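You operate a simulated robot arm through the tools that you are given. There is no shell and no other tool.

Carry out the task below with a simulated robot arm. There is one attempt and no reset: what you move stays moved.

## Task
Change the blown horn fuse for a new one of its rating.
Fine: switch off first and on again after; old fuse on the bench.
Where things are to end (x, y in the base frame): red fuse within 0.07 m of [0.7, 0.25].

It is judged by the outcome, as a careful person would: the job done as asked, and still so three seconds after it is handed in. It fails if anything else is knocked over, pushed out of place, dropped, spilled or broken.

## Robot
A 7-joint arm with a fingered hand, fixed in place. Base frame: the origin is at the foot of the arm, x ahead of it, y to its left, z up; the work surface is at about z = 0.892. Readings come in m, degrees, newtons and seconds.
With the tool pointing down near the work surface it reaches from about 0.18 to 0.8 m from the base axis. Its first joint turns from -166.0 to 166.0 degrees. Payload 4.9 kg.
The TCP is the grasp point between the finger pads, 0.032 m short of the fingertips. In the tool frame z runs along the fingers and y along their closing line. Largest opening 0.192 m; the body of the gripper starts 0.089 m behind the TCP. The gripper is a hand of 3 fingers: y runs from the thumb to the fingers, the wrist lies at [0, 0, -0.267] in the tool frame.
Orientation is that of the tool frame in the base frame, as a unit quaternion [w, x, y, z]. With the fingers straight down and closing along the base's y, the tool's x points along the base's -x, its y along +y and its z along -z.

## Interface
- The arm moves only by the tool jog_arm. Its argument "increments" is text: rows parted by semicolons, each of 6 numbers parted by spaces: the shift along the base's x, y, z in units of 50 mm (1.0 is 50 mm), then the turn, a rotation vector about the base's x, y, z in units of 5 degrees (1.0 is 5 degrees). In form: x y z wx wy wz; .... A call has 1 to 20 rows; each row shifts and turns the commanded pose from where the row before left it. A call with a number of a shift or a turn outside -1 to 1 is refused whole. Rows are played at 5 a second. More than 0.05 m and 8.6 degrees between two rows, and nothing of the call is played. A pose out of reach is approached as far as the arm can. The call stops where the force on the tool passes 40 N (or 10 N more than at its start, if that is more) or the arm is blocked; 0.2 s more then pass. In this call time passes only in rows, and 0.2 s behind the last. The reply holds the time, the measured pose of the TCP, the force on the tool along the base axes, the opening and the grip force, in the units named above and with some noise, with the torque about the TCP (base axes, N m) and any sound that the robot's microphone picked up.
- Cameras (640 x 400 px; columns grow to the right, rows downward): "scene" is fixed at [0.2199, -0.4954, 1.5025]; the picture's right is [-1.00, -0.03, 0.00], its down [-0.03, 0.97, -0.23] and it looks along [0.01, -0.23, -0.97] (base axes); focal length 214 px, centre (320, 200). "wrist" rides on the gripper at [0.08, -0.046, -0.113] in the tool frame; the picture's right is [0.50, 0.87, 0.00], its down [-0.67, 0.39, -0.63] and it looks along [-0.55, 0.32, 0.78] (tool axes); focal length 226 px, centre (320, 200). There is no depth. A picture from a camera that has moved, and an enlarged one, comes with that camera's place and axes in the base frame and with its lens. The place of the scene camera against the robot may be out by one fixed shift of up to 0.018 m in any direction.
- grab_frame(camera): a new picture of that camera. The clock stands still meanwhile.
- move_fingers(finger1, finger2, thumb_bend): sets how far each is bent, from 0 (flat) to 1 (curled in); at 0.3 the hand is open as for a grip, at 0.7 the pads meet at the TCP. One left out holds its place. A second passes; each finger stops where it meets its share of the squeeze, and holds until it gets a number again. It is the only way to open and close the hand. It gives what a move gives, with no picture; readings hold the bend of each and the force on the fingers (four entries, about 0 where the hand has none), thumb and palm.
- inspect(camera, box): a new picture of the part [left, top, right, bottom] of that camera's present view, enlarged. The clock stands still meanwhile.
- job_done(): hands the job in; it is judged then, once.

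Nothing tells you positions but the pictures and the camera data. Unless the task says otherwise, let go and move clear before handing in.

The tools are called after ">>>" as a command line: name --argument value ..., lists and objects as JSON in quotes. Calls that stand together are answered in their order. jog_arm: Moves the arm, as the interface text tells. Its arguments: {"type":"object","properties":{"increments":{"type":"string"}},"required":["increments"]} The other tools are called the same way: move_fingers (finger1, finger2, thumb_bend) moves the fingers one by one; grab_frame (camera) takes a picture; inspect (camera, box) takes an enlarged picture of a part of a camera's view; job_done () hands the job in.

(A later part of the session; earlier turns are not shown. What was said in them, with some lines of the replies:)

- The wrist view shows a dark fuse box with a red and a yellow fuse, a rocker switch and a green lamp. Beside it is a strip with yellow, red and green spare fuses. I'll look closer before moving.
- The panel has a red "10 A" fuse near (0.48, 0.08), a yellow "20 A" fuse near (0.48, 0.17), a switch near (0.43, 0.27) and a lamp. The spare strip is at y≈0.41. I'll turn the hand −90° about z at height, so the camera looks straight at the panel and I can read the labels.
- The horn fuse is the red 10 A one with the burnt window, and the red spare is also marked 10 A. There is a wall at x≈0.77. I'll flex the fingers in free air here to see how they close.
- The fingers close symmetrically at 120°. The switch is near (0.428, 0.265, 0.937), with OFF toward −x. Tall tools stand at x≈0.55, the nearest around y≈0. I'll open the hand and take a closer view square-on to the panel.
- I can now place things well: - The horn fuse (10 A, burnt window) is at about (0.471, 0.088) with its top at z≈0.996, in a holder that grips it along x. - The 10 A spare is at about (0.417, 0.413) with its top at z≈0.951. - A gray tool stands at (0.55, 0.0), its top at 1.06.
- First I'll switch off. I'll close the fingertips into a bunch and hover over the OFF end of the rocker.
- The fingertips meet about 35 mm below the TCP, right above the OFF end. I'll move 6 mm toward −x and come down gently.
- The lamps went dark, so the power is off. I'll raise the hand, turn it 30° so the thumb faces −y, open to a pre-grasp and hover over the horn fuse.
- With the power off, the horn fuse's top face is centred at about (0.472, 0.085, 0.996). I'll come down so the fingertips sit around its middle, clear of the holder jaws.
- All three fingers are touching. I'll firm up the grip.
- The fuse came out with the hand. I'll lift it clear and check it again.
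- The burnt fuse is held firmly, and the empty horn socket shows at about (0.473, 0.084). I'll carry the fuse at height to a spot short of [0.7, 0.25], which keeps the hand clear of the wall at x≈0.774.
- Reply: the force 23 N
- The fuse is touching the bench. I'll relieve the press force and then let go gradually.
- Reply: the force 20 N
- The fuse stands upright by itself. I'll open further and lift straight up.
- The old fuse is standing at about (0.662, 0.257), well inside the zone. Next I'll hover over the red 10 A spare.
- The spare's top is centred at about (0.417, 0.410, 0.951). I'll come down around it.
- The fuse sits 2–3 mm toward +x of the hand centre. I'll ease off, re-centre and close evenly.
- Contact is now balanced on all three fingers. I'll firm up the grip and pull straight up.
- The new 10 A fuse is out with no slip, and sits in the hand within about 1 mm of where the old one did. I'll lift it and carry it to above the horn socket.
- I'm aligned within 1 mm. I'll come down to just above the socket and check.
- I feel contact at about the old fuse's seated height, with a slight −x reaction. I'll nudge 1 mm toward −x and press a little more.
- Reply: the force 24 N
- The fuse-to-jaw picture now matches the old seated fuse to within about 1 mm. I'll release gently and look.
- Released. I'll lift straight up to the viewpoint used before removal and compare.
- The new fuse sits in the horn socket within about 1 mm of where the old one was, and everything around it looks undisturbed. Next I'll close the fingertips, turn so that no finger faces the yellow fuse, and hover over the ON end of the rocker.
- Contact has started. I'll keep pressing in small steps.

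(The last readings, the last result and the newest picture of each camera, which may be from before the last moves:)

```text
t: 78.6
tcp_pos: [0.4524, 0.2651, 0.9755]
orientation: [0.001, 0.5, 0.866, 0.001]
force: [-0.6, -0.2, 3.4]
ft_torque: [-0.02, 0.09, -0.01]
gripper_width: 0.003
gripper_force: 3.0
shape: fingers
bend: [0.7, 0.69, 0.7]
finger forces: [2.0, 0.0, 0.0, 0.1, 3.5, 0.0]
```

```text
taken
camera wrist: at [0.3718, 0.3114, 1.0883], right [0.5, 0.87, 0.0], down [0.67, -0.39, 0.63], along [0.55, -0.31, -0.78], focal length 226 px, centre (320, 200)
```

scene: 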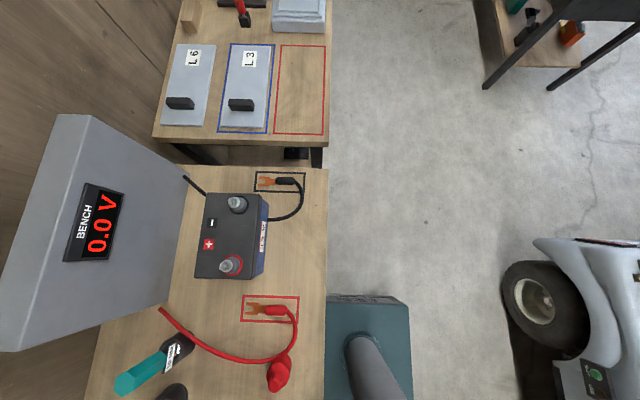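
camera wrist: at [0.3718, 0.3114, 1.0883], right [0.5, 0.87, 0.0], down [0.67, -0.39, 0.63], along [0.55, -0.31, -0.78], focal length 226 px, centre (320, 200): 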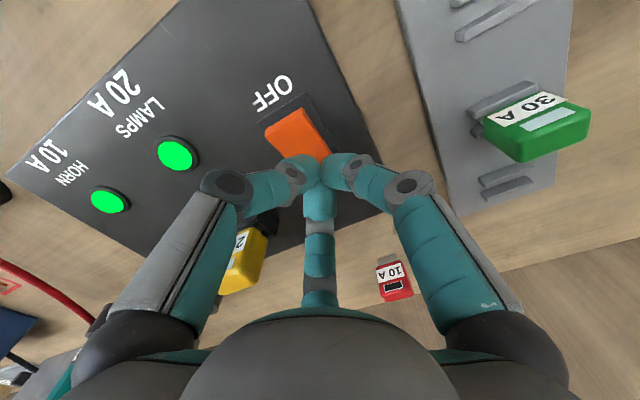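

Both lamps are green now, including the horn circuit. I'll rise clear and do a last check.

>>> jog_arm --increments "0 0 0.1 0 0 0;0 0 0.2 0 0 0;0 0 0.4 0 0 0;0 0 0.5 0 0 0;0 0 0.5 0 0 0;0 0 0.5 0 0 0;0 0 0.6 0 0 0;0 0 0.6 0 0 0;-0.3 0 0.6 0 0 0;-0.3 0 0.6 0 0 0;-0.3 0 0 0 0 0;0 0 0 0 0 0"

>>> move_fingers --finger1 0.3 --finger2 0.3 --thumb_bend 0.3

>>> grab_frame --camera "wrist"

>>> inspect --camera "wrist" --box '[180, 60, 440, 240]'

```text
t: 81.2
tcp_pos: [0.4071, 0.2642, 1.2037]
orientation: [-0.001, 0.5, 0.866, 0.0]
force: [0.3, 0.2, -0.2]
ft_torque: [0.02, 0.0, -0.02]
gripper_width: 0.0032
gripper_force: 0.0
shape: fingers
bend: [0.7, 0.69, 0.7]
finger forces: [0.0, 0.0, 0.0, 0.0, 0.0, 0.0]
```

```text
t: 82.2
tcp_pos: [0.4081, 0.2653, 1.2048]
orientation: [0.0, 0.5, 0.866, 0.0]
force: [0.2, -0.7, 0.6]
ft_torque: [0.01, 0.0, 0.0]
gripper_width: 0.1677
gripper_force: 0.1
shape: fingers
bend: [0.3, 0.3, 0.3]
finger forces: [0.1, 0.0, 0.0, 0.0, 0.0, 0.1]
```

```text
taken
camera wrist: at [0.3271, 0.3098, 1.318], right [0.5, 0.87, 0.0], down [0.67, -0.39, 0.63], along [0.55, -0.32, -0.78], focal length 226 px, centre (320, 200)
```

wrist: 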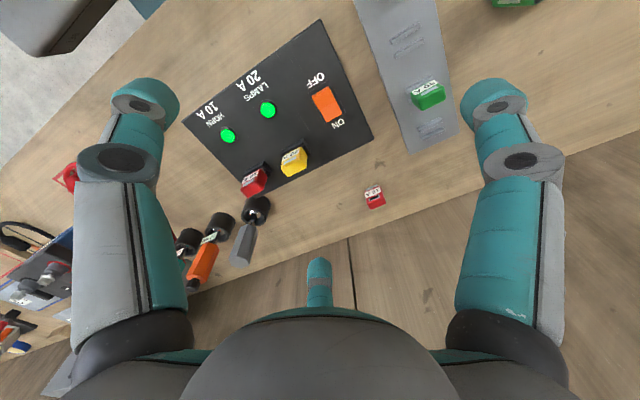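

```text
2.22 times, centred on (310, 150) of wrist
camera zoom: at [0.3271, 0.3098, 1.318], right [0.5, 0.87, 0.0], down [0.67, -0.39, 0.63], along [0.55, -0.32, -0.78], focal length 502 px, centre (342, 311)
```

zoom: 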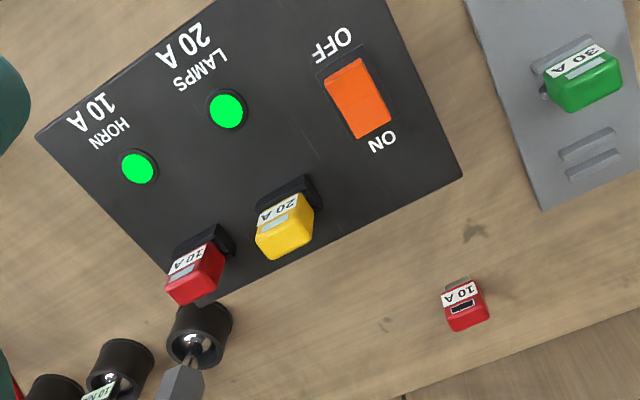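

Everything is as asked:
- The new 10 A fuse is in the horn socket.
- The switch is back on and both lamps are green.
- The old fuse is standing on the bench at about (0.66, 0.26), inside the zone.
- The hand is clear and nothing else has been disturbed.

I'm handing in.

>>> job_done

```text
The job is handed in.
```

The blown horn fuse is replaced with the 10 A spare from the rack, and the job is handed in. After I switched back on, the horn and lamps lights both came up green.

- **Switching:** I turned the panel off before pulling the old fuse. I turned it back on only once the new one was in, pressed down and released.
- **New fuse:** it sits within about 1 mm of where the old one was.
- **Old fuse:** it is standing on the bench at about (0.66, 0.26), roughly 0.04 m from [0.7, 0.25].
- **Surroundings:** nothing else looked disturbed in the last pictures. The yellow rack spare was out of view in the final one, but was in place in a picture taken shortly before.
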